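You operate a simulated robot arm through the tools that you are given. There is no shell and no other tool.

You are at the controls of a simulated two-armed robot. One attempt, no reset.

## Task
Halt the pump with the emergency stop, select Off, pull the stop out, reset and test the lamps.
Fine: isolator stays on; press no other button. Where these are worked on the way, their far stop is far enough and under half their travel is too little: emergency stop.

Only the result counts: the job must be done as asked and must still hold three seconds after the hand-in. Knocking over, shifting, dropping, spilling or breaking anything else fails it.

## Robot
Two 7-joint arms with two-finger parallel grippers on one trunk that stands fixed in place. Base frame: the origin is at the foot of the trunk, x ahead of it, y to its left, z up. Units: m, degrees, N and s.
The left shoulder is at [0.07, 0.133, 1.366], the right one opposite. With the tool pointing down near the work surface each hand reaches from about 0.1 to 0.64 m from the base axis, measured 20 degrees to its own side. Payload 1.57 kg a hand.
Tool frame (each hand has its own): the origin (TCP) lies between the finger pads and is the grasp point; the fingertips stand 0.03 m ahead of it; z points along the fingers, y is the line along which they close. The gripper opens to 0.08 m. The fingers are 0.017 m wide and 0.012 m thick; the gripper's body (0.04 by 0.082 m) begins 0.08 m behind the TCP.
Orientation is that of the tool frame in the base frame, as [roll, pitch, yaw] about the fixed x, y, z axes, in that order (R = Rz(yaw) Ry(pitch) Rx(roll)). With the fingers straight down and closing along the base's y, the tool's x points along the base's -x, its y along +y and its z along -z.

## Interface
- The arms move only by the tool drive_tool. It takes "left_increments", "right_increments" or both (then of equal length, played together; a hand with none holds still); each is a list of rows, each an object of numbers (a shift or turn left out is 0, a gripper value left out holds the last): "tx", "ty", "tz": the shift along the base's x, y, z in m; "ax", "ay", "az": the turn, a rotation vector about the base's x, y, z in degrees. In form: [{"tx": .., "ty": .., "tz": .., "ax": .., "ay": .., "az": ..}, ...]. A call has 1 to 20 rows; each row is the pose to reach, as a shift and turn from the pose commanded when the call began. "left_hand" and "right_hand" are, for a hand that has rows, the finger opening in m, from 0 to 0.08, set as the call begins (left out, the last holds). A row lasts 0.2 s, in which the tool goes at most 0.05 m and 8.6 degrees; a call with a longer step from one row to the next is refused whole, and so is a gripper value outside its range. Where a pose cannot be reached the arm comes as near as it can. A force on the tool above 40 N (or 10 N above the force at the start of the call, whichever is more), or a blocked arm, ends the call early, and 0.2 s more pass. The fingers move at their own pace (about 0.153 m/s each) and stop on an object; they squeeze with about 20 N. The grip force told is the motor's: it shows also when the fingers shut on nothing. Time passes only in rows, and 0.2 s behind the last, so rows that repeat a pose let the fingers close. The reply holds the time, the measured pose of the TCP, the force on the tool along the base axes, the opening and the grip force, in the units named above and with some noise, with the torque about the TCP (base axes, N m) and any sound that the robot's microphone picked up, and new pictures: "pictures" is both (left out), scene, wrist or none (wrist: the cameras of the hands that moved).
- Cameras (640 x 400 px; columns grow to the right, rows downward): "scene" is now at [0.1462, -0.0442, 1.6376]; the picture's right is [-0.34, -0.94, 0.00], its down [-0.29, 0.11, -0.95] and it looks along [0.89, -0.32, -0.31] (base axes); focal length 214 px, centre (320, 200). "left" rides on the left gripper at [0.072, 0.007, -0.122] in its tool frame; the picture's right is [-0.09, 1.00, 0.00], its down [-0.84, -0.08, -0.54] and it looks along [-0.54, -0.05, 0.84] (tool axes); focal length 238 px, centre (320, 200). "right" rides on the right gripper at [0.072, -0.007, -0.122] in its tool frame; the picture's right is [0.09, 1.00, 0.00], its down [-0.84, 0.08, -0.54] and it looks along [-0.54, 0.05, 0.84] (tool axes); focal length 238 px, centre (320, 200). There is no depth. A picture from a camera that has moved, and an enlarged one, comes with that camera's place and axes in the base frame and with its lens. The place of the scene camera against the robot may be out by one fixed shift of up to 0.025 m in any direction.
- slide_trunk(by): slides the trunk up (or, below 0, down) by that many m; the arms and the scene camera ride with it, the base frame stays. It gives what a move gives, with no picture.
- turn_head(pan, tilt): turns the head with the scene camera to pan (to the left, within 86 degrees either way) and tilt (down, from -29 to 69), counted from straight ahead of the robot. It gives what a move gives, and a new picture of the scene camera.
- enlarge(camera, box): a new picture of the part [left, top, right, bottom] of that camera's present view, enlarged. It takes no simulated time.
- hand_in(): hands the job in; it is judged then, once.

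Nothing tells you positions but the pictures and the camera data. Unless the task says otherwise, let go and move clear before handing in.

The tools are called after "Emit:" by a JSON object that holds its "fn" and its "kwargs". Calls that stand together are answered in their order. drive_tool: Moves the arms, as the interface text tells. Its arguments: {"type":"object","properties":{"left_increments":{"type":"array","items":{"type":"object","properties":{"tx":{"type":"number"},"ty":{"type":"number"},"tz":{"type":"number"},"ax":{"type":"number"},"ay":{"type":"number"},"az":{"type":"number"}}}},"left_hand":{"type":"number"},"right_increments":{"type":"array","items":{"type":"object","properties":{"tx":{"type":"number"},"ty":{"type":"number"},"tz":{"type":"number"},"ax":{"type":"number"},"ay":{"type":"number"},"az":{"type":"number"}}}},"right_hand":{"type":"number"},"pictures":{"type":"string","enum":["both","scene","wrist","none"]}},"required":[]} The other tools are called the same way: slide_trunk (by) slides the trunk up or down; turn_head (pan, tilt) turns the head that bears the scene camera; enlarge (camera, box) takes an enlarged picture of a part of a camera's view; hand_in () hands the job in.

At the start:

```text
t: 0.0
left_tool_pos: [0.2701, -0.0036, 1.5383]
left_tool_rot: [-179.9, 0.0, -179.9]
left_wrist_force: [0.5, 0.1, 0.0]
left_wrist_torque: [0.03, -0.02, 0.0]
left_gripper_width: 0.0801
left_finger_force: 0.0
right_tool_pos: [0.3105, -0.4091, 1.5383]
right_tool_rot: [-179.9, 0.0, -179.8]
right_wrist_force: [-0.2, 0.0, -0.1]
right_wrist_torque: [0.03, 0.01, 0.01]
right_gripper_width: 0.0799
right_finger_force: 0.1
trunk travel left (down, up): [-0.94, 0.0]
head pan, tilt: [-19.7, 18.2]
```

scene: 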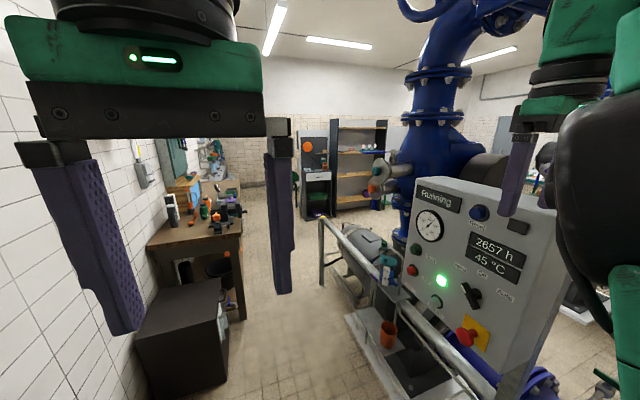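
right: 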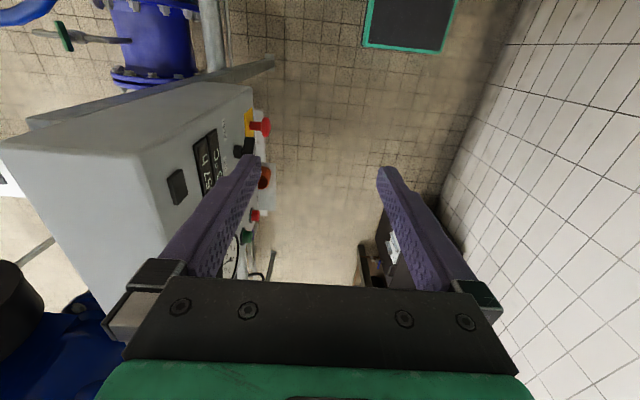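
left: 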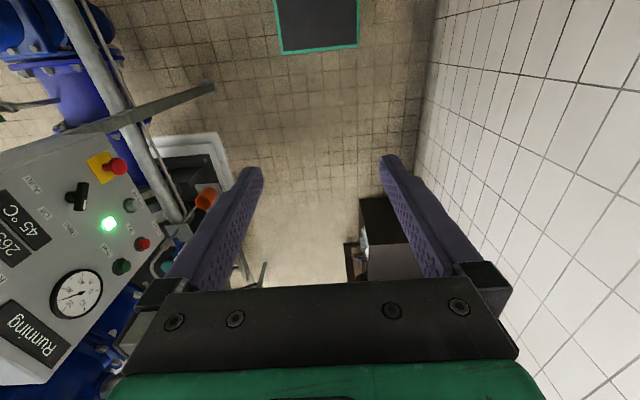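

I see a pump control panel ahead and to the right, showing "Running", with a selector, a green lamp, several buttons and a red mushroom stop on a yellow plate. I will look closer at it first.

Emit:
{"fn": "enlarge", "kwargs": {"camera": "scene", "box": [390, 170, 560, 390]}}

Emit:
{"fn": "enlarge", "kwargs": {"camera": "left", "box": [0, 120, 200, 380]}}

Emit:
{"fn": "enlarge", "kwargs": {"camera": "right", "box": [140, 60, 300, 300]}}

```text
1.82 times, centred on (475, 280) of scene
camera zoom: at [0.1462, -0.0442, 1.6376], right [-0.34, -0.94, 0.0], down [-0.29, 0.11, -0.95], along [0.89, -0.32, -0.31], focal length 390 px, centre (38, 54)
```

zoom: 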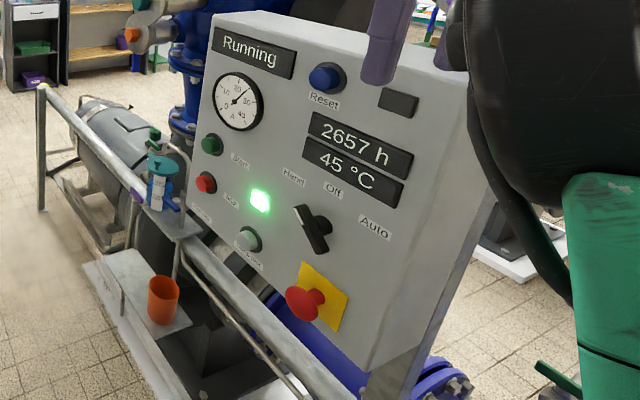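

```text
1.54 times, centred on (100, 250) of left
camera zoom: at [0.1987, 0.0027, 1.6601], right [0.09, 1.0, 0.0], down [0.84, -0.08, 0.54], along [0.54, -0.05, -0.84], focal length 367 px, centre (658, 123)
```

zoom: 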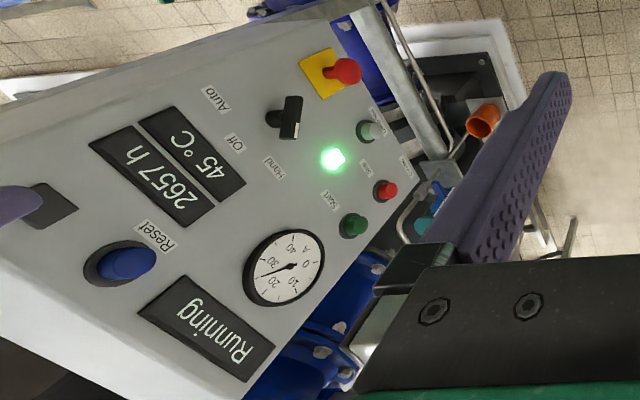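

```text
1.67 times, centred on (220, 180) of right
camera zoom: at [0.2368, -0.4161, 1.6593], right [-0.09, 1.0, 0.0], down [0.84, 0.08, 0.54], along [0.54, 0.05, -0.84], focal length 397 px, centre (487, 233)
```

zoom: 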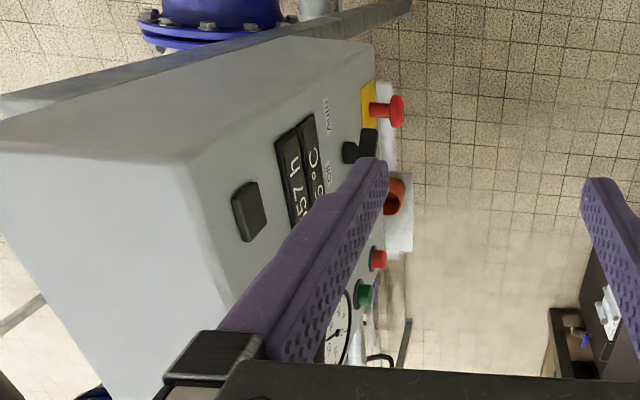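

The mushroom head triangulates (left and right wrist cameras) to about (0.405, -0.529, 1.11), and the panel is vertical, facing about +y. I'll enlarge the selector and labels to see its present setting.

Emit:
{"fn": "enlarge", "kwargs": {"camera": "scene", "box": [440, 250, 520, 300]}}

Emit:
{"fn": "enlarge", "kwargs": {"camera": "left", "box": [40, 140, 160, 220]}}

Emit:
{"fn": "enlarge", "kwargs": {"camera": "scene", "box": [400, 230, 500, 330]}}

Emit:
{"fn": "turn_head", "kwargs": {"pan": -50, "tilt": 30}}

```text
8.00 times, centred on (480, 275) of scene
camera zoom: at [0.1462, -0.0442, 1.6376], right [-0.34, -0.94, 0.0], down [-0.29, 0.11, -0.95], along [0.89, -0.32, -0.31], focal length 1716 px, centre (-960, -400)
```

zoom: 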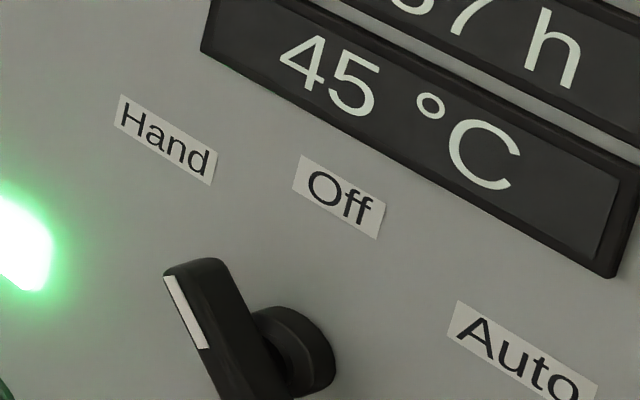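

```text
5.00 times, centred on (100, 180) of left
camera zoom: at [0.1987, 0.0027, 1.6601], right [0.09, 1.0, 0.0], down [0.84, -0.08, 0.54], along [0.54, -0.05, -0.84], focal length 1192 px, centre (1420, 300)
```

zoom: 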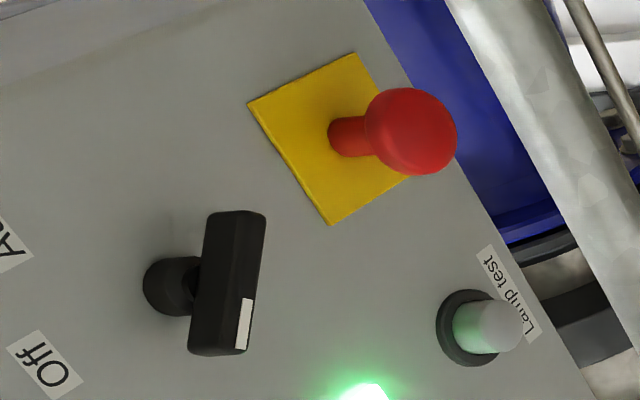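

```text
4.00 times, centred on (450, 280) of scene
camera zoom: at [0.1462, -0.0442, 1.6376], right [-0.34, -0.94, 0.0], down [-0.29, 0.11, -0.95], along [0.89, -0.32, -0.31], focal length 858 px, centre (-200, -120)
```

zoom: 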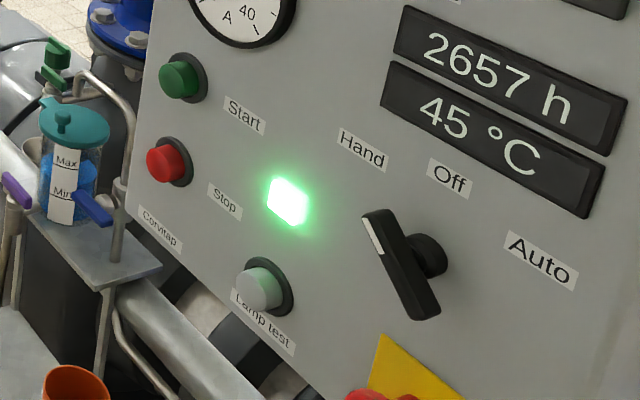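

```text
t: 0.9
left_tool_pos: [0.2703, -0.0046, 1.538]
left_tool_rot: [-179.9, 0.0, -179.9]
left_wrist_force: [-0.4, 0.2, -0.1]
left_wrist_torque: [0.01, -0.01, 0.02]
left_gripper_width: 0.0801
left_finger_force: 0.1
right_tool_pos: [0.3098, -0.4094, 1.5374]
right_tool_rot: [-179.9, 0.0, -179.9]
right_wrist_force: [-0.1, 0.1, -0.1]
right_wrist_torque: [0.01, 0.01, -0.02]
right_gripper_width: 0.0799
right_finger_force: 0.0
trunk travel left (down, up): [-0.94, 0.0]
head pan, tilt: [-50.0, 30.0]
camera scene: at [0.1165, -0.0819, 1.6186], right [-0.77, -0.64, 0.0], down [-0.32, 0.38, -0.87], along [0.56, -0.66, -0.5], focal length 214 px, centre (320, 200)
```

scene: 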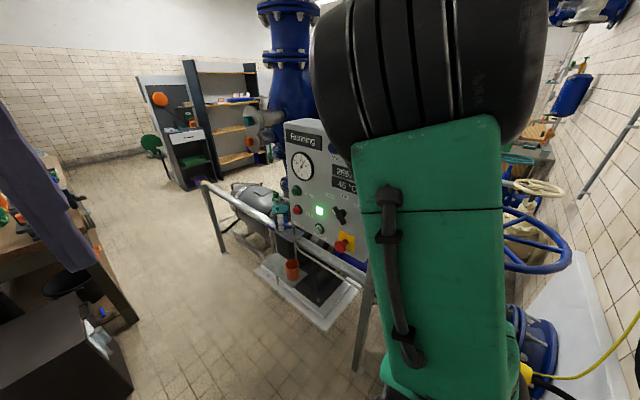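

The selector's pointer is at Hand, and the labelled buttons are Reset (blue, top), Start, Stop and Lamp test (pale, below the lit lamp). I'll now turn the right hand to point at the panel (-y) with its camera on top, staying well back.

Emit:
{"fn": "drive_tool", "kwargs": {"right_increments": [{"tx": 0.006, "ty": 0.005, "tz": -0.016, "ax": -4.62, "ay": 4.62, "az": 4.62}, {"tx": 0.012, "ty": 0.01, "tz": -0.032, "ax": -9.24, "ay": 9.24, "az": 9.24}, {"tx": 0.018, "ty": 0.016, "tz": -0.048, "ax": -13.86, "ay": 13.86, "az": 13.86}, {"tx": 0.024, "ty": 0.021, "tz": -0.064, "ax": -18.48, "ay": 18.48, "az": 18.48}, {"tx": 0.03, "ty": 0.027, "tz": -0.08, "ax": -23.09, "ay": 23.09, "az": 23.09}, {"tx": 0.036, "ty": 0.032, "tz": -0.096, "ax": -27.71, "ay": 27.71, "az": 27.71}, {"tx": 0.042, "ty": 0.037, "tz": -0.112, "ax": -32.33, "ay": 32.33, "az": 32.33}, {"tx": 0.048, "ty": 0.043, "tz": -0.128, "ax": -36.95, "ay": 36.95, "az": 36.95}, {"tx": 0.054, "ty": 0.048, "tz": -0.144, "ax": -41.57, "ay": 41.57, "az": 41.57}, {"tx": 0.06, "ty": 0.053, "tz": -0.16, "ax": -46.19, "ay": 46.19, "az": 46.19}, {"tx": 0.066, "ty": 0.059, "tz": -0.176, "ax": -50.81, "ay": 50.81, "az": 50.81}, {"tx": 0.072, "ty": 0.064, "tz": -0.192, "ax": -55.43, "ay": 55.43, "az": 55.43}, {"tx": 0.078, "ty": 0.069, "tz": -0.208, "ax": -60.04, "ay": 60.04, "az": 60.04}, {"tx": 0.084, "ty": 0.075, "tz": -0.224, "ax": -64.66, "ay": 64.66, "az": 64.66}, {"tx": 0.09, "ty": 0.08, "tz": -0.24, "ax": -69.28, "ay": 69.28, "az": 69.28}, {"tx": 0.09, "ty": 0.08, "tz": -0.24, "ax": -69.28, "ay": 69.28, "az": 69.28}], "pictures": "both"}}

```text
t: 4.3
left_tool_pos: [0.2707, -0.0046, 1.5374]
left_tool_rot: [-179.9, 0.1, -179.9]
left_wrist_force: [0.1, 0.4, 0.5]
left_wrist_torque: [0.02, 0.03, -0.01]
left_gripper_width: 0.08
left_finger_force: 0.2
right_tool_pos: [0.4868, -0.4253, 1.2734]
right_tool_rot: [61.0, -89.8, 29.1]
right_wrist_force: [-0.6, -0.7, 0.3]
right_wrist_torque: [-0.01, 0.0, 0.01]
right_gripper_width: 0.0801
right_finger_force: 0.0
right hand out of reach, approached as far as the arm can: row 9, 10, 11, 12, 13, 14, 15, 16
trunk travel left (down, up): [-0.94, 0.0]
head pan, tilt: [-50.0, 30.0]
camera scene: at [0.1169, -0.0822, 1.6185], right [-0.77, -0.64, 0.0], down [-0.32, 0.38, -0.87], along [0.56, -0.66, -0.5], focal length 214 px, centre (320, 200)
camera right: at [0.4912, -0.3042, 1.3439], right [-1.0, 0.0, 0.09], down [-0.08, 0.54, -0.84], along [-0.05, -0.84, -0.54], focal length 238 px, centre (320, 200)
```

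scene: 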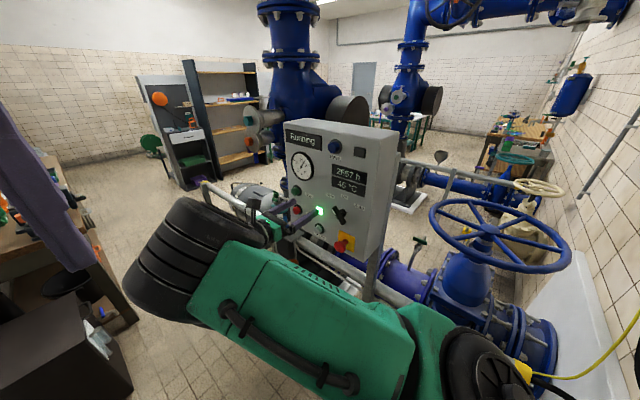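
right: 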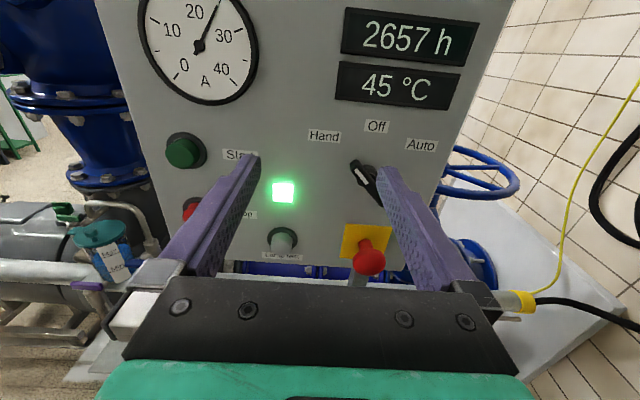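

The arm couldn't reach the exact spot, but it now faces the panel from about (0.487, -0.425, 1.273) with a good wrist view. I'll enlarge it to measure the controls.

Emit:
{"fn": "enlarge", "kwargs": {"camera": "right", "box": [260, 110, 460, 290]}}

Emit:
{"fn": "enlarge", "kwargs": {"camera": "scene", "box": [270, 120, 400, 260]}}

```text
2.22 times, centred on (360, 200) of right
camera zoom: at [0.4912, -0.3042, 1.3439], right [-1.0, 0.0, 0.09], down [-0.08, 0.54, -0.84], along [-0.05, -0.84, -0.54], focal length 530 px, centre (231, 200)
```

zoom: 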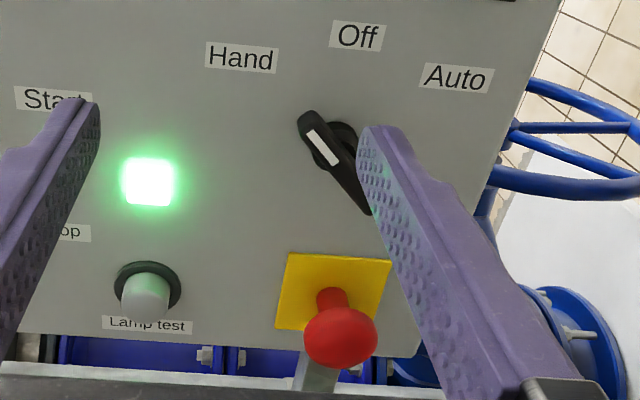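

```text
2.86 times, centred on (335, 190) of scene
camera zoom: at [0.1169, -0.0822, 1.6185], right [-0.77, -0.64, 0.0], down [-0.32, 0.38, -0.87], along [0.56, -0.66, -0.5], focal length 613 px, centre (277, 229)
```

zoom: 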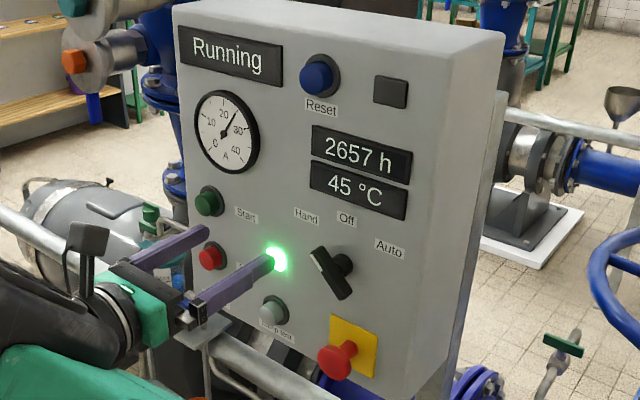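

Controls are clear now: mushroom head centre about (0.404, -0.525, 1.112), about 42 mm wide. I'll close the fingers and do a small probing shift to learn how commanded poses carry over after the reach limit.

Emit:
{"fn": "drive_tool", "kwargs": {"right_increments": [{"ty": -0.01}, {"ty": -0.02}, {"ty": -0.02}], "right_hand": 0.0, "pictures": "none"}}

```text
t: 5.2
left_tool_pos: [0.2694, -0.0027, 1.5383]
left_tool_rot: [-179.9, 0.0, -179.9]
left_wrist_force: [0.1, 0.0, -0.7]
left_wrist_torque: [-0.01, -0.04, -0.01]
left_gripper_width: 0.0798
left_finger_force: 0.0
right_tool_pos: [0.4871, -0.4463, 1.2746]
right_tool_rot: [103.9, -90.0, -13.9]
right_wrist_force: [-0.7, -0.7, -0.3]
right_wrist_torque: [0.0, 0.01, 0.01]
right_gripper_width: 0.0
right_finger_force: 20.0
trunk travel left (down, up): [-0.94, 0.0]
head pan, tilt: [-50.0, 30.0]
```

Commands carry on from the reached pose. Next I bring the closed fingertips in front of the mushroom head, still about 3 cm clear of it.

Emit:
{"fn": "drive_tool", "kwargs": {"right_increments": [{"tx": -0.015, "tz": -0.03}, {"tx": -0.03, "tz": -0.06}, {"tx": -0.045, "tz": -0.09}, {"tx": -0.06, "tz": -0.12}, {"tx": -0.075, "tz": -0.15}, {"tx": -0.083, "tz": -0.163}, {"tx": -0.083, "tz": -0.163}], "pictures": "both"}}

```text
t: 6.8
left_tool_pos: [0.2704, -0.0033, 1.5375]
left_tool_rot: [-179.8, 0.0, -179.9]
left_wrist_force: [0.7, -0.8, -0.2]
left_wrist_torque: [0.01, 0.03, -0.01]
left_gripper_width: 0.0801
left_finger_force: 0.0
right_tool_pos: [0.4074, -0.4457, 1.1153]
right_tool_rot: [111.5, -89.9, -21.6]
right_wrist_force: [0.1, -0.1, -0.3]
right_wrist_torque: [0.01, 0.0, 0.0]
right_gripper_width: 0.0
right_finger_force: 20.2
trunk travel left (down, up): [-0.94, 0.0]
head pan, tilt: [-50.0, 30.0]
camera scene: at [0.1164, -0.0816, 1.6186], right [-0.77, -0.64, 0.0], down [-0.32, 0.38, -0.87], along [0.56, -0.66, -0.5], focal length 214 px, centre (320, 200)
camera right: at [0.4123, -0.3231, 1.1857], right [-1.0, 0.0, 0.09], down [-0.08, 0.54, -0.84], along [-0.05, -0.84, -0.54], focal length 238 px, centre (320, 200)
```

scene: 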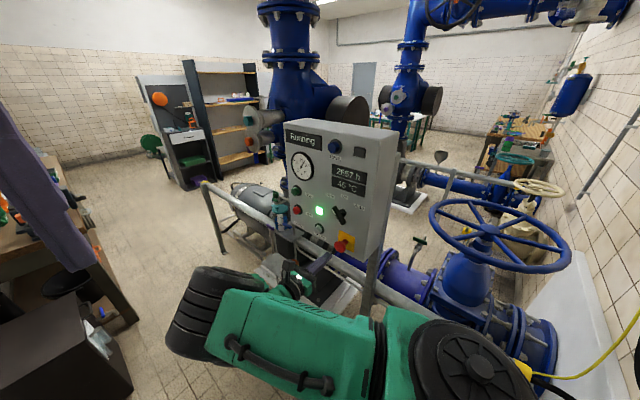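
right: 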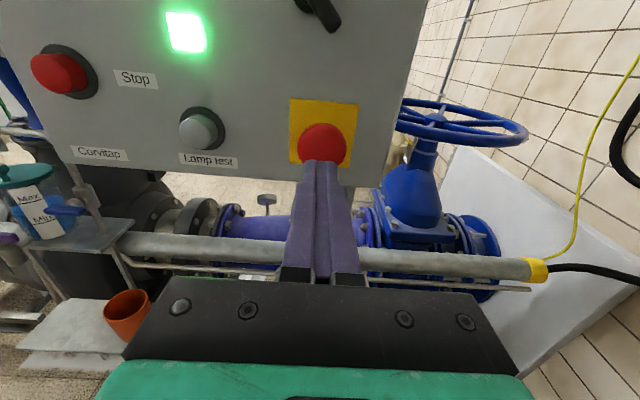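

The fingertips are lined up with the mushroom head. I'll push straight in; the force limit should end the call at the far stop.

Emit:
{"fn": "drive_tool", "kwargs": {"right_increments": [{"tx": -0.003, "ty": -0.012}, {"tx": -0.003, "ty": -0.02}, {"tx": -0.003, "ty": -0.026}, {"tx": -0.003, "ty": -0.03}, {"tx": -0.003, "ty": -0.034}, {"tx": -0.003, "ty": -0.038}, {"tx": -0.003, "ty": -0.042}, {"tx": -0.003, "ty": -0.046}, {"tx": -0.003, "ty": -0.05}], "pictures": "both"}}

```text
t: 8.8
left_tool_pos: [0.2689, -0.0028, 1.5386]
left_tool_rot: [-180.0, 0.0, -180.0]
left_wrist_force: [0.3, -0.7, -0.3]
left_wrist_torque: [0.04, 0.0, 0.01]
left_gripper_width: 0.0801
left_finger_force: 0.1
right_tool_pos: [0.4047, -0.4935, 1.1152]
right_tool_rot: [56.5, -90.0, 33.7]
right_wrist_force: [1.8, 4.4, 0.1]
right_wrist_torque: [0.0, 0.01, 0.02]
right_gripper_width: 0.0002
right_finger_force: 20.0
trunk travel left (down, up): [-0.94, 0.0]
head pan, tilt: [-50.0, 30.0]
camera scene: at [0.1167, -0.0805, 1.6187], right [-0.77, -0.64, 0.0], down [-0.32, 0.38, -0.87], along [0.56, -0.66, -0.5], focal length 214 px, centre (320, 200)
camera right: at [0.4095, -0.3723, 1.186], right [-1.0, 0.0, 0.09], down [-0.08, 0.54, -0.84], along [-0.05, -0.84, -0.54], focal length 238 px, centre (320, 200)
```

scene: 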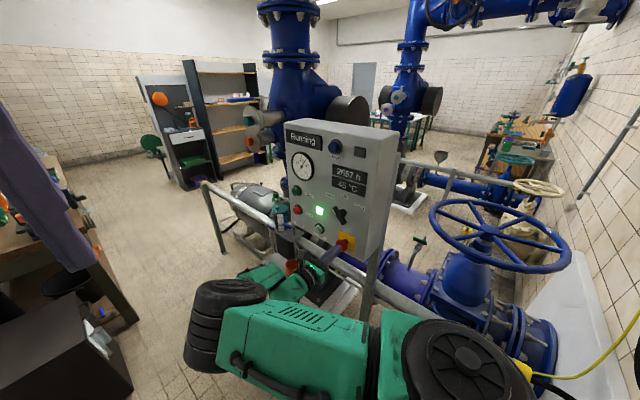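
right: 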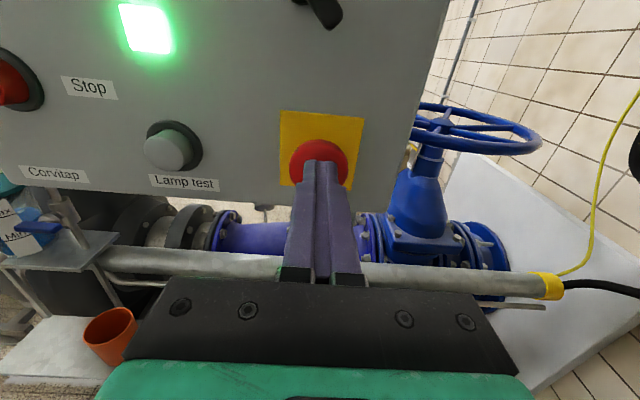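

Contact has begun (4 N) but the pump still runs. I push on.

Emit:
{"fn": "drive_tool", "kwargs": {"right_increments": [{"ty": -0.003}, {"ty": -0.006}, {"ty": -0.009}, {"ty": -0.012}, {"ty": -0.015}, {"ty": -0.018}], "pictures": "both"}}

```text
t: 10.2
left_tool_pos: [0.2702, 0.0084, 1.538]
left_tool_rot: [-179.5, 0.0, -179.9]
left_wrist_force: [-0.1, -0.4, 0.3]
left_wrist_torque: [-0.01, 0.0, 0.01]
left_gripper_width: 0.0799
left_finger_force: 0.0
right_tool_pos: [0.4055, -0.5019, 1.1163]
right_tool_rot: [17.7, -89.8, 72.5]
right_wrist_force: [-6.0, 32.1, -8.4]
right_wrist_torque: [0.47, -0.06, -0.21]
right_gripper_width: 0.0001
right_finger_force: 20.2
trunk travel left (down, up): [-0.94, 0.0]
head pan, tilt: [-50.0, 30.0]
camera scene: at [0.116, -0.0696, 1.619], right [-0.77, -0.64, 0.01], down [-0.32, 0.38, -0.87], along [0.56, -0.67, -0.49], focal length 214 px, centre (320, 200)
camera right: at [0.4104, -0.3801, 1.1877], right [-1.0, 0.0, 0.09], down [-0.08, 0.54, -0.84], along [-0.05, -0.84, -0.54], focal length 238 px, centre (320, 200)
```

scene: 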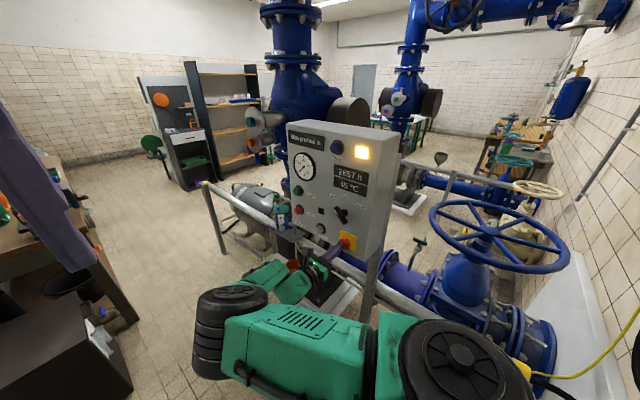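
right: 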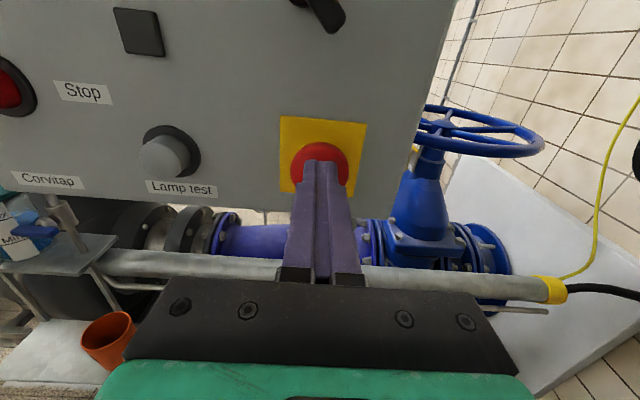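

The green lamp went out and an amber lamp lit. I'll back off along +y, then check the display and that the head stayed in.

Emit:
{"fn": "drive_tool", "kwargs": {"right_increments": [{"ty": 0.015}, {"ty": 0.04}, {"ty": 0.07}, {"ty": 0.07}], "pictures": "both"}}

Emit:
{"fn": "enlarge", "kwargs": {"camera": "scene", "box": [270, 115, 400, 255]}}

Emit:
{"fn": "enlarge", "kwargs": {"camera": "right", "box": [220, 60, 420, 200]}}

```text
t: 11.2
left_tool_pos: [0.2697, -0.005, 1.5385]
left_tool_rot: [179.9, -0.1, -179.8]
left_wrist_force: [0.8, -0.1, 0.1]
left_wrist_torque: [0.0, -0.02, -0.04]
left_gripper_width: 0.0801
left_finger_force: 0.1
right_tool_pos: [0.4038, -0.445, 1.1127]
right_tool_rot: [137.4, -89.9, -47.4]
right_wrist_force: [0.0, -0.8, 0.5]
right_wrist_torque: [0.02, -0.01, -0.02]
right_gripper_width: 0.0
right_finger_force: 20.7
trunk travel left (down, up): [-0.94, 0.0]
head pan, tilt: [-50.0, 30.0]
camera scene: at [0.1168, -0.0845, 1.6184], right [-0.77, -0.64, 0.0], down [-0.32, 0.38, -0.87], along [0.56, -0.66, -0.5], focal length 214 px, centre (320, 200)
camera right: at [0.4085, -0.3227, 1.1842], right [-1.0, 0.0, 0.09], down [-0.08, 0.54, -0.84], along [-0.05, -0.84, -0.54], focal length 238 px, centre (320, 200)
```

scene: 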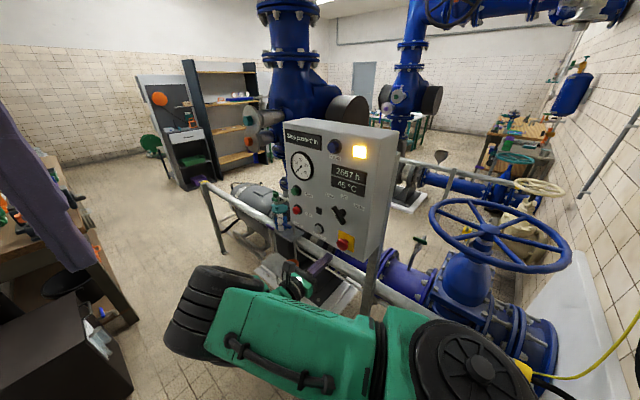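
right: 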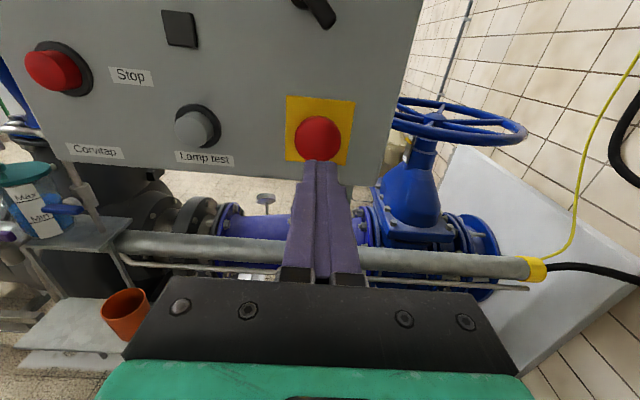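

```text
2.86 times, centred on (335, 185) of scene
camera zoom: at [0.1168, -0.0845, 1.6184], right [-0.77, -0.64, 0.0], down [-0.32, 0.38, -0.87], along [0.56, -0.66, -0.5], focal length 613 px, centre (277, 243)
```

zoom: 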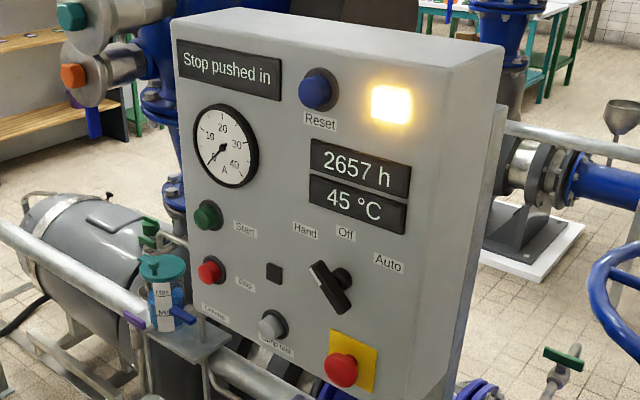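

```text
2.86 times, centred on (320, 130) of right
camera zoom: at [0.4085, -0.3227, 1.1842], right [-1.0, 0.0, 0.09], down [-0.08, 0.54, -0.84], along [-0.05, -0.84, -0.54], focal length 681 px, centre (320, 400)
```

zoom: 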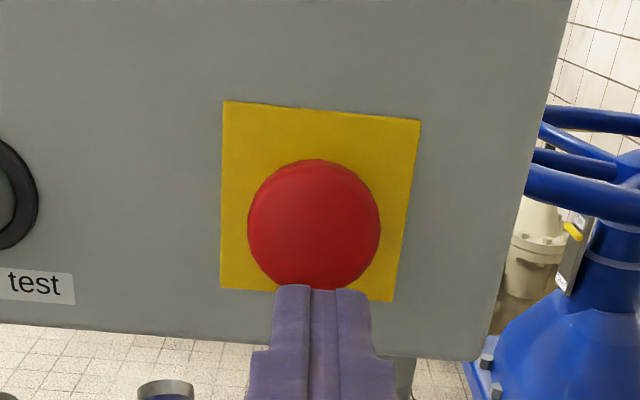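

The display reads "Stop pushed in", so the stop is latched. Next is the selector, whose handle I put at about (0.426, -0.54, 1.219); I move in front of it with the hand open, rolled 40° about y to match the Hand position.

Emit:
{"fn": "drive_tool", "kwargs": {"right_increments": [{"tx": 0.003, "ty": 0.0, "tz": 0.02}, {"tx": 0.006, "tz": 0.04}, {"tx": 0.01, "tz": 0.06}, {"tx": 0.014, "tz": 0.08}, {"tx": 0.018, "tz": 0.095}, {"tx": 0.022, "tz": 0.107}, {"tx": 0.022, "tz": 0.107}], "right_hand": 0.08, "pictures": "wrist"}}

```text
t: 12.8
left_tool_pos: [0.2689, -0.0037, 1.5376]
left_tool_rot: [-179.9, 0.0, -179.8]
left_wrist_force: [0.0, -0.2, 0.2]
left_wrist_torque: [0.01, -0.03, 0.01]
left_gripper_width: 0.0799
left_finger_force: 0.1
right_tool_pos: [0.4292, -0.4532, 1.2192]
right_tool_rot: [105.1, -89.9, -15.3]
right_wrist_force: [0.5, 0.2, -0.4]
right_wrist_torque: [-0.02, 0.05, 0.01]
right_gripper_width: 0.0802
right_finger_force: 0.0
right hand out of reach, approached as far as the arm can: row 3, 4, 5, 6, 7
trunk travel left (down, up): [-0.94, 0.0]
head pan, tilt: [-50.0, 30.0]
camera right: at [0.4356, -0.3309, 1.29], right [-1.0, 0.0, 0.09], down [-0.08, 0.54, -0.84], along [-0.05, -0.84, -0.54], focal length 238 px, centre (320, 200)
```

right: 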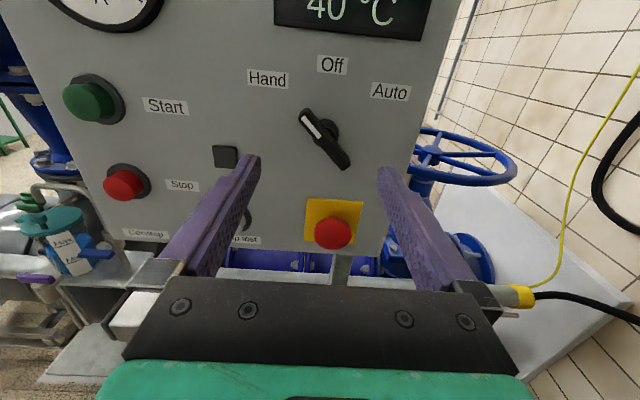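

The hand sits almost square in front of the selector. I'll enlarge to read the handle's angle and depth.

Emit:
{"fn": "enlarge", "kwargs": {"camera": "right", "box": [240, 50, 420, 180]}}

Emit:
{"fn": "enlarge", "kwargs": {"camera": "left", "box": [20, 120, 160, 260]}}

Emit:
{"fn": "enlarge", "kwargs": {"camera": "scene", "box": [300, 170, 380, 260]}}

```text
3.08 times, centred on (330, 115) of right
camera zoom: at [0.4356, -0.3309, 1.29], right [-1.0, 0.0, 0.09], down [-0.08, 0.54, -0.84], along [-0.05, -0.84, -0.54], focal length 733 px, centre (289, 462)
```

zoom: 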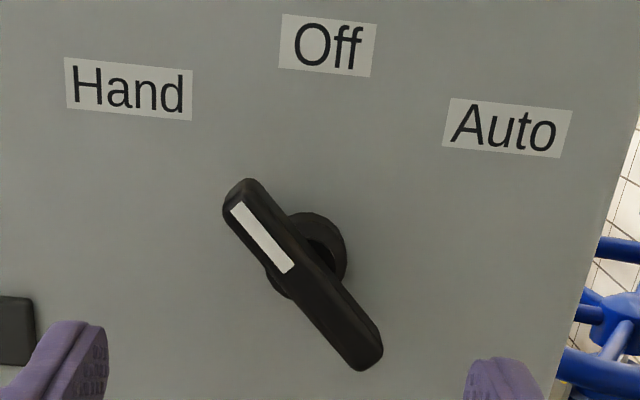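

```text
2.86 times, centred on (90, 190) of left
camera zoom: at [0.1989, 0.0026, 1.66], right [0.09, 1.0, 0.0], down [0.84, -0.08, 0.54], along [0.54, -0.05, -0.84], focal length 681 px, centre (977, 229)
```

zoom: 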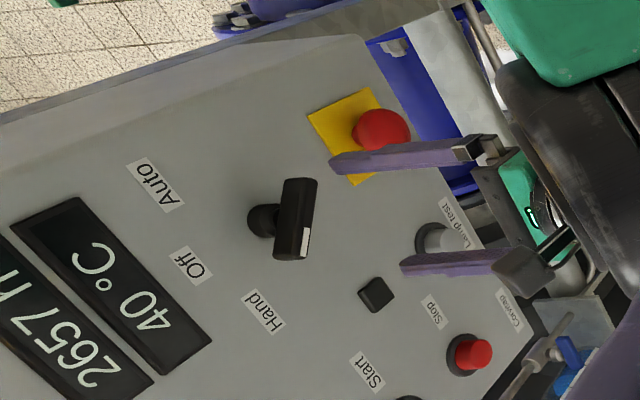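

```text
4.44 times, centred on (340, 215) of scene
camera zoom: at [0.1167, -0.082, 1.6186], right [-0.77, -0.64, 0.0], down [-0.32, 0.38, -0.87], along [0.56, -0.66, -0.5], focal length 953 px, centre (231, 133)
```

zoom: 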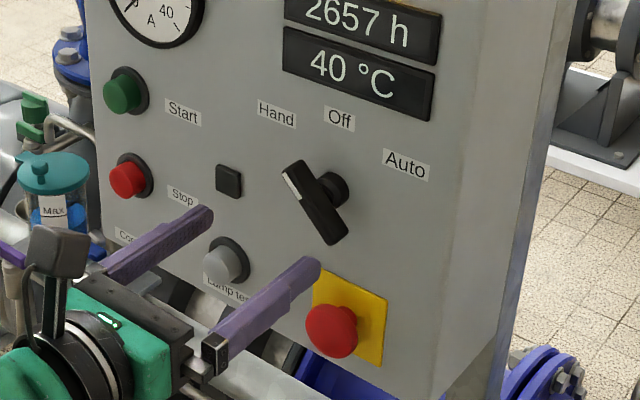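

The handle centre is near (0.426, -0.541, 1.220), tilted about 40° toward Hand, with Off straight up. I roll the open hand 42° about y to straddle it, keeping the tips just off it.

Emit:
{"fn": "drive_tool", "kwargs": {"right_increments": [{"tx": -0.001, "ty": -0.003, "ay": 7}, {"tx": -0.001, "ty": -0.006, "ay": 14}, {"tx": -0.002, "ty": -0.009, "ay": 21}, {"tx": -0.002, "ty": -0.012, "ay": 28}, {"tx": -0.003, "ty": -0.015, "ay": 35}, {"tx": -0.003, "ty": -0.018, "ay": 42}, {"tx": -0.003, "ty": -0.018, "ay": 42}], "right_hand": 0.05, "pictures": "both"}}

Emit:
{"fn": "enlarge", "kwargs": {"camera": "left", "box": [20, 120, 160, 260]}}

Emit:
{"fn": "enlarge", "kwargs": {"camera": "right", "box": [220, 50, 420, 250]}}

Emit:
{"fn": "enlarge", "kwargs": {"camera": "scene", "box": [300, 170, 380, 260]}}

```text
t: 14.3
left_tool_pos: [0.2703, -0.0043, 1.5386]
left_tool_rot: [-180.0, 0.0, -179.9]
left_wrist_force: [-0.3, -0.6, -0.3]
left_wrist_torque: [0.03, 0.01, -0.02]
left_gripper_width: 0.0798
left_finger_force: 0.1
right_tool_pos: [0.428, -0.4697, 1.2206]
right_tool_rot: [90.1, -47.8, 0.0]
right_wrist_force: [-0.4, 0.5, -1.4]
right_wrist_torque: [-0.03, 0.01, 0.02]
right_gripper_width: 0.0498
right_finger_force: 0.1
trunk travel left (down, up): [-0.94, 0.0]
head pan, tilt: [-50.0, 30.0]
camera scene: at [0.1166, -0.0819, 1.6186], right [-0.77, -0.64, 0.0], down [-0.32, 0.38, -0.87], along [0.56, -0.66, -0.5], focal length 214 px, centre (320, 200)
camera right: at [0.4794, -0.3479, 1.2686], right [-0.68, 0.0, 0.74], down [-0.62, 0.54, -0.57], along [-0.4, -0.84, -0.37], focal length 238 px, centre (320, 200)
```

scene: 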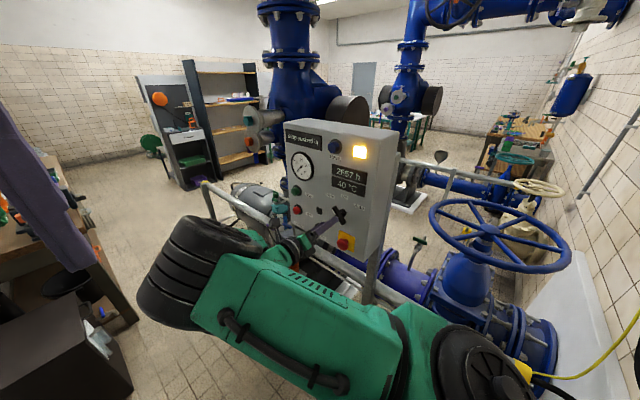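
right: 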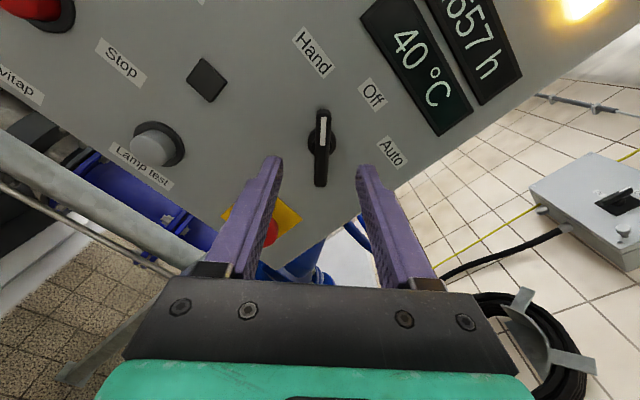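

```text
2.86 times, centred on (90, 190) of left
camera zoom: at [0.1987, 0.0028, 1.6601], right [0.09, 1.0, 0.0], down [0.84, -0.08, 0.54], along [0.54, -0.05, -0.84], focal length 681 px, centre (977, 229)
```

zoom: 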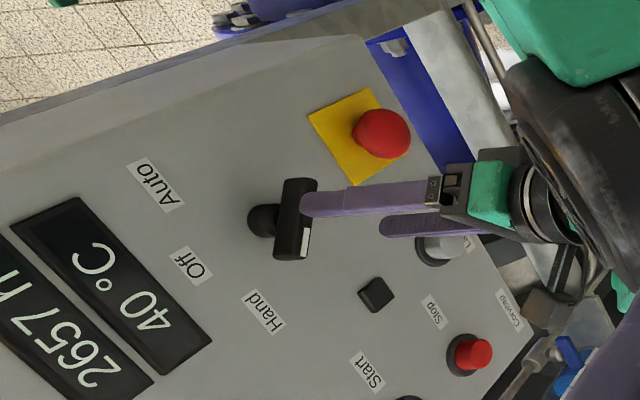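

```text
2.00 times, centred on (320, 150) of right
camera zoom: at [0.4794, -0.3479, 1.2686], right [-0.68, 0.0, 0.74], down [-0.62, 0.54, -0.57], along [-0.4, -0.84, -0.37], focal length 477 px, centre (320, 300)
```

zoom: 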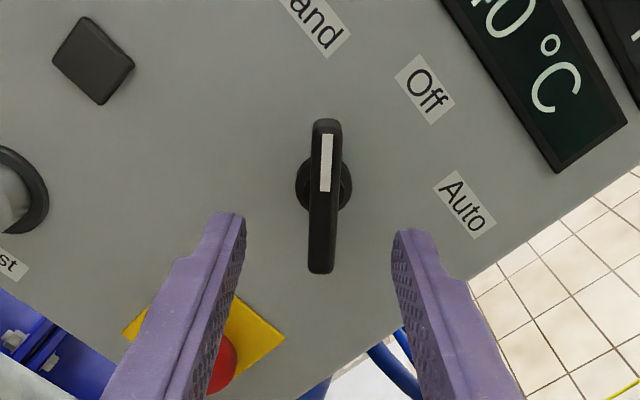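

```text
4.44 times, centred on (340, 215) of scene
camera zoom: at [0.1166, -0.0819, 1.6186], right [-0.77, -0.64, 0.0], down [-0.32, 0.38, -0.87], along [0.56, -0.66, -0.5], focal length 953 px, centre (231, 133)
```

zoom: 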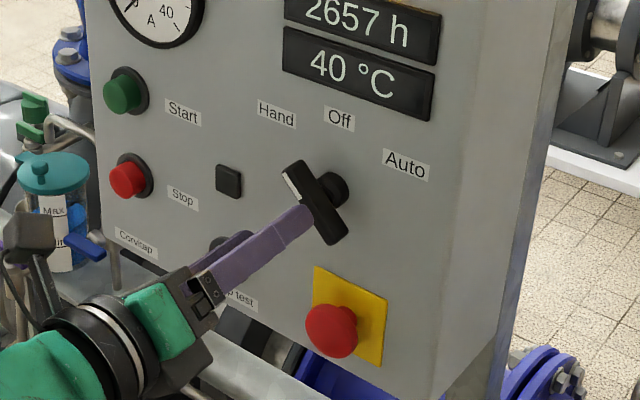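

The hand is centred on the handle and aligned to within a few degrees (handle about 45°). I advance so the fingertips straddle it, then close.

Emit:
{"fn": "drive_tool", "kwargs": {"right_increments": [{"ty": -0.015, "ay": 3}, {"ty": -0.03, "ay": 3}, {"ty": -0.04, "ay": 3}, {"ty": -0.046, "ay": 3}, {"ty": -0.046, "ay": 3}], "right_hand": 0.05, "pictures": "none"}}

Emit:
{"fn": "enlarge", "kwargs": {"camera": "right", "box": [220, 50, 420, 250]}}

Emit:
{"fn": "enlarge", "kwargs": {"camera": "left", "box": [40, 140, 140, 220]}}

```text
t: 15.6
left_tool_pos: [0.2704, -0.0034, 1.5377]
left_tool_rot: [-179.9, 0.0, 179.9]
left_wrist_force: [0.4, -0.6, 0.2]
left_wrist_torque: [0.04, 0.01, 0.02]
left_gripper_width: 0.08
left_finger_force: 0.0
right_tool_pos: [0.4274, -0.5169, 1.2194]
right_tool_rot: [90.1, -44.9, -0.1]
right_wrist_force: [-0.3, 0.0, 1.2]
right_wrist_torque: [0.03, 0.02, -0.02]
right_gripper_width: 0.0498
right_finger_force: 0.0
trunk travel left (down, up): [-0.94, 0.0]
head pan, tilt: [-50.0, 30.0]
```

```text
2.00 times, centred on (320, 150) of right
camera zoom: at [0.482, -0.3946, 1.2649], right [-0.64, 0.0, 0.77], down [-0.65, 0.54, -0.54], along [-0.42, -0.84, -0.35], focal length 477 px, centre (320, 300)
```

zoom: 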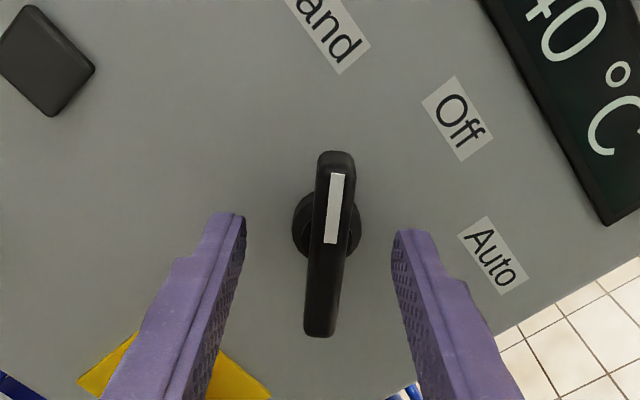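

```text
5.00 times, centred on (90, 180) of left
camera zoom: at [0.1988, 0.0025, 1.66], right [0.09, 1.0, 0.0], down [0.84, -0.08, 0.54], along [0.54, -0.05, -0.84], focal length 1192 px, centre (1470, 300)
```

zoom: 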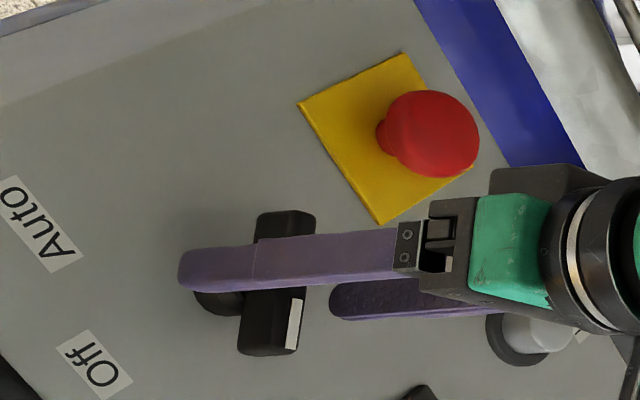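

The fingers straddle the handle, tips about level with its back. I back off 4 mm to miss the collar and close on it.

Emit:
{"fn": "drive_tool", "kwargs": {"right_increments": [{"ty": 0.004}, {"ty": 0.004}], "pictures": "none"}}

Emit:
{"fn": "drive_tool", "kwargs": {"right_increments": [{"ty": 0}, {"ty": 0}, {"ty": 0}], "right_hand": 0.0, "pictures": "wrist"}}

Emit:
{"fn": "enlarge", "kwargs": {"camera": "right", "box": [220, 50, 420, 250]}}

```text
t: 16.1
left_tool_pos: [0.2707, -0.0035, 1.5391]
left_tool_rot: [-179.9, 0.0, -179.9]
left_wrist_force: [0.0, -0.5, -0.1]
left_wrist_torque: [0.01, -0.02, -0.01]
left_gripper_width: 0.08
left_finger_force: 0.1
right_tool_pos: [0.4256, -0.5128, 1.2198]
right_tool_rot: [90.2, -44.9, -0.1]
right_wrist_force: [0.2, 0.7, -0.4]
right_wrist_torque: [0.02, 0.01, 0.01]
right_gripper_width: 0.0498
right_finger_force: 0.1
trunk travel left (down, up): [-0.94, 0.0]
head pan, tilt: [-50.0, 30.0]
```

```text
t: 16.9
left_tool_pos: [0.2677, -0.0044, 1.5378]
left_tool_rot: [-179.8, 0.1, -179.9]
left_wrist_force: [-1.2, 0.3, -0.8]
left_wrist_torque: [-0.03, 0.0, -0.03]
left_gripper_width: 0.0799
left_finger_force: 0.0
right_tool_pos: [0.425, -0.5123, 1.2205]
right_tool_rot: [90.0, -44.9, 0.0]
right_wrist_force: [-1.2, -2.8, 7.2]
right_wrist_torque: [0.24, -0.02, -0.5]
right_gripper_width: 0.0119
right_finger_force: 29.5
trunk travel left (down, up): [-0.94, 0.0]
head pan, tilt: [-50.0, 30.0]
camera right: at [0.4795, -0.3905, 1.2657], right [-0.64, 0.0, 0.77], down [-0.65, 0.54, -0.54], along [-0.42, -0.84, -0.35], focal length 238 px, centre (320, 200)
```

right: 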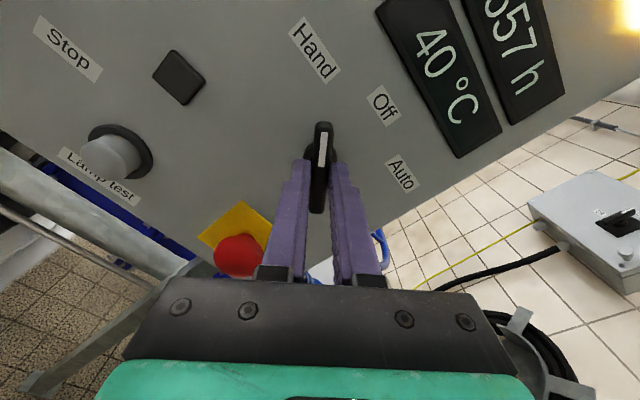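

```text
2.00 times, centred on (320, 150) of right
camera zoom: at [0.4795, -0.3905, 1.2657], right [-0.64, 0.0, 0.77], down [-0.65, 0.54, -0.54], along [-0.42, -0.84, -0.35], focal length 477 px, centre (320, 300)
```

zoom: 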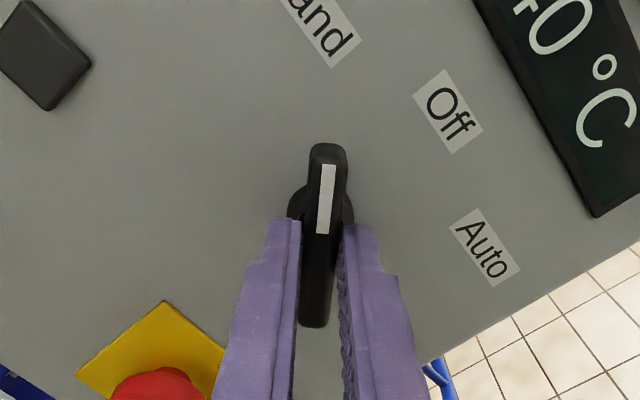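

The handle is gripped at 12 mm. I turn it back 45° toward Off about the pivot.

Emit:
{"fn": "drive_tool", "kwargs": {"right_increments": [{"ay": -6}, {"ay": -12}, {"ay": -18}, {"ay": -24}, {"ay": -30}, {"ay": -36}, {"ay": -42}, {"ay": -45}, {"ay": -45}], "pictures": "both"}}

Emit:
{"fn": "enlarge", "kwargs": {"camera": "scene", "box": [270, 115, 400, 255]}}

Emit:
{"fn": "enlarge", "kwargs": {"camera": "right", "box": [220, 50, 420, 250]}}

```text
t: 18.9
left_tool_pos: [0.2665, -0.0048, 1.5382]
left_tool_rot: [-179.8, 0.1, -180.0]
left_wrist_force: [-0.9, 0.0, -0.5]
left_wrist_torque: [0.01, -0.01, 0.02]
left_gripper_width: 0.08
left_finger_force: 0.1
right_tool_pos: [0.4252, -0.5123, 1.2203]
right_tool_rot: [-139.7, -89.9, -130.1]
right_wrist_force: [-2.5, -3.1, 5.9]
right_wrist_torque: [0.53, -0.05, -0.09]
right_gripper_width: 0.0122
right_finger_force: 29.3
trunk travel left (down, up): [-0.94, 0.0]
head pan, tilt: [-50.0, 30.0]
camera scene: at [0.1146, -0.0821, 1.6187], right [-0.77, -0.64, 0.0], down [-0.32, 0.38, -0.87], along [0.56, -0.66, -0.5], focal length 214 px, centre (320, 200)
camera right: at [0.4301, -0.3905, 1.2918], right [-1.0, 0.0, 0.09], down [-0.08, 0.54, -0.84], along [-0.05, -0.84, -0.54], focal length 238 px, centre (320, 200)
```

scene: 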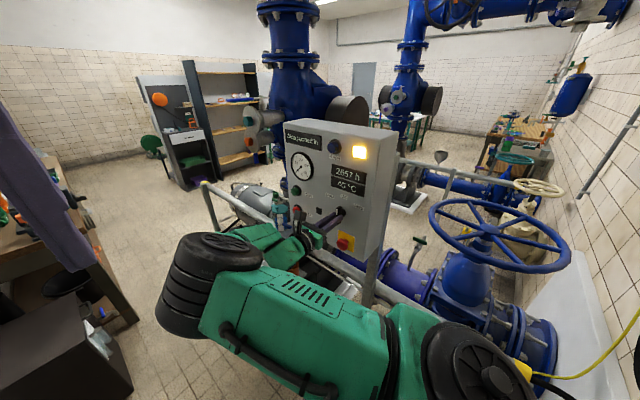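
right: 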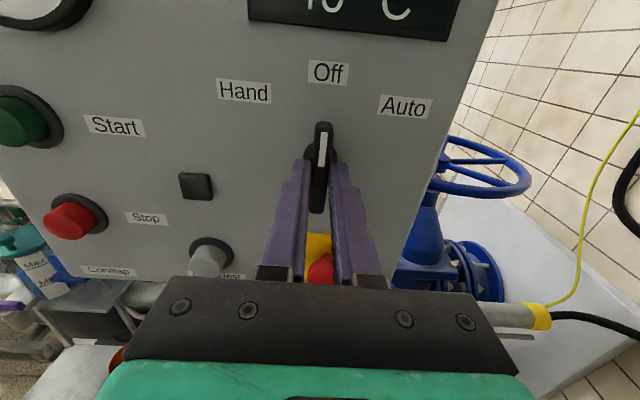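

```text
2.86 times, centred on (335, 185) of scene
camera zoom: at [0.1146, -0.0821, 1.6187], right [-0.77, -0.64, 0.0], down [-0.32, 0.38, -0.87], along [0.56, -0.66, -0.5], focal length 613 px, centre (277, 243)
```

zoom: 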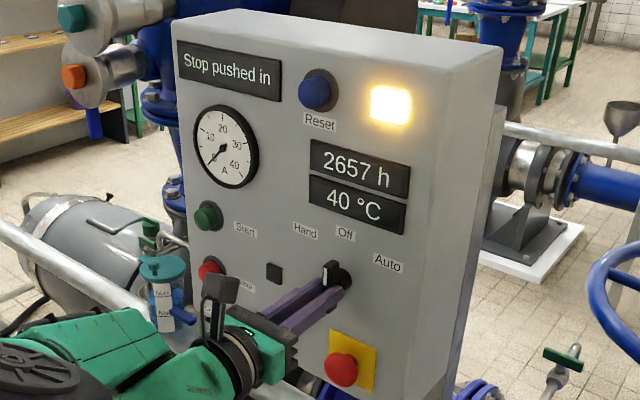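

```text
2.00 times, centred on (320, 150) of right
camera zoom: at [0.4301, -0.3905, 1.2918], right [-1.0, 0.0, 0.09], down [-0.08, 0.54, -0.84], along [-0.05, -0.84, -0.54], focal length 477 px, centre (320, 300)
```

zoom: 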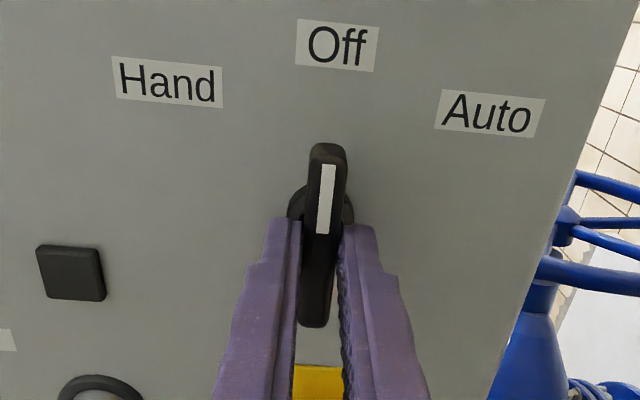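

The pointer now stands at Off. I open, back straight off and check that it stays there.

Emit:
{"fn": "drive_tool", "kwargs": {"right_increments": [{"ty": 0}, {"ty": 0}, {"ty": 0.02}, {"ty": 0.04}, {"ty": 0.052}, {"ty": 0.052}], "right_hand": 0.075, "pictures": "wrist"}}

Emit:
{"fn": "enlarge", "kwargs": {"camera": "scene", "box": [270, 115, 400, 255]}}

```text
t: 20.4
left_tool_pos: [0.2705, -0.0046, 1.5378]
left_tool_rot: [-180.0, 0.0, -180.0]
left_wrist_force: [-0.6, 0.3, -0.3]
left_wrist_torque: [-0.01, -0.01, 0.01]
left_gripper_width: 0.0798
left_finger_force: 0.0
right_tool_pos: [0.4254, -0.4592, 1.2182]
right_tool_rot: [129.8, -90.0, -39.6]
right_wrist_force: [-0.3, -0.3, -1.4]
right_wrist_torque: [-0.01, 0.03, 0.01]
right_gripper_width: 0.0749
right_finger_force: 0.0
trunk travel left (down, up): [-0.94, 0.0]
head pan, tilt: [-50.0, 30.0]
camera right: at [0.4307, -0.3376, 1.2891], right [-1.0, 0.0, 0.09], down [-0.08, 0.54, -0.84], along [-0.05, -0.84, -0.54], focal length 238 px, centre (320, 200)
```

right: 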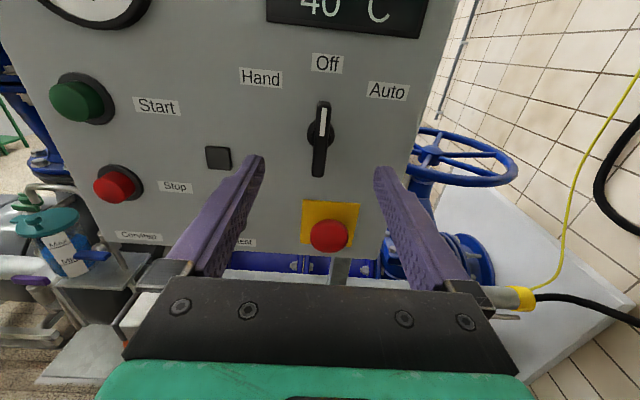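

```text
2.86 times, centred on (335, 185) of scene
camera zoom: at [0.1164, -0.0823, 1.6186], right [-0.77, -0.64, 0.0], down [-0.32, 0.38, -0.87], along [0.56, -0.66, -0.5], focal length 613 px, centre (277, 243)
```

zoom: 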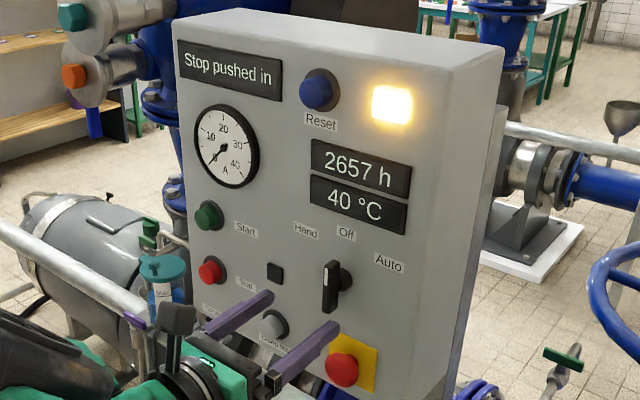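

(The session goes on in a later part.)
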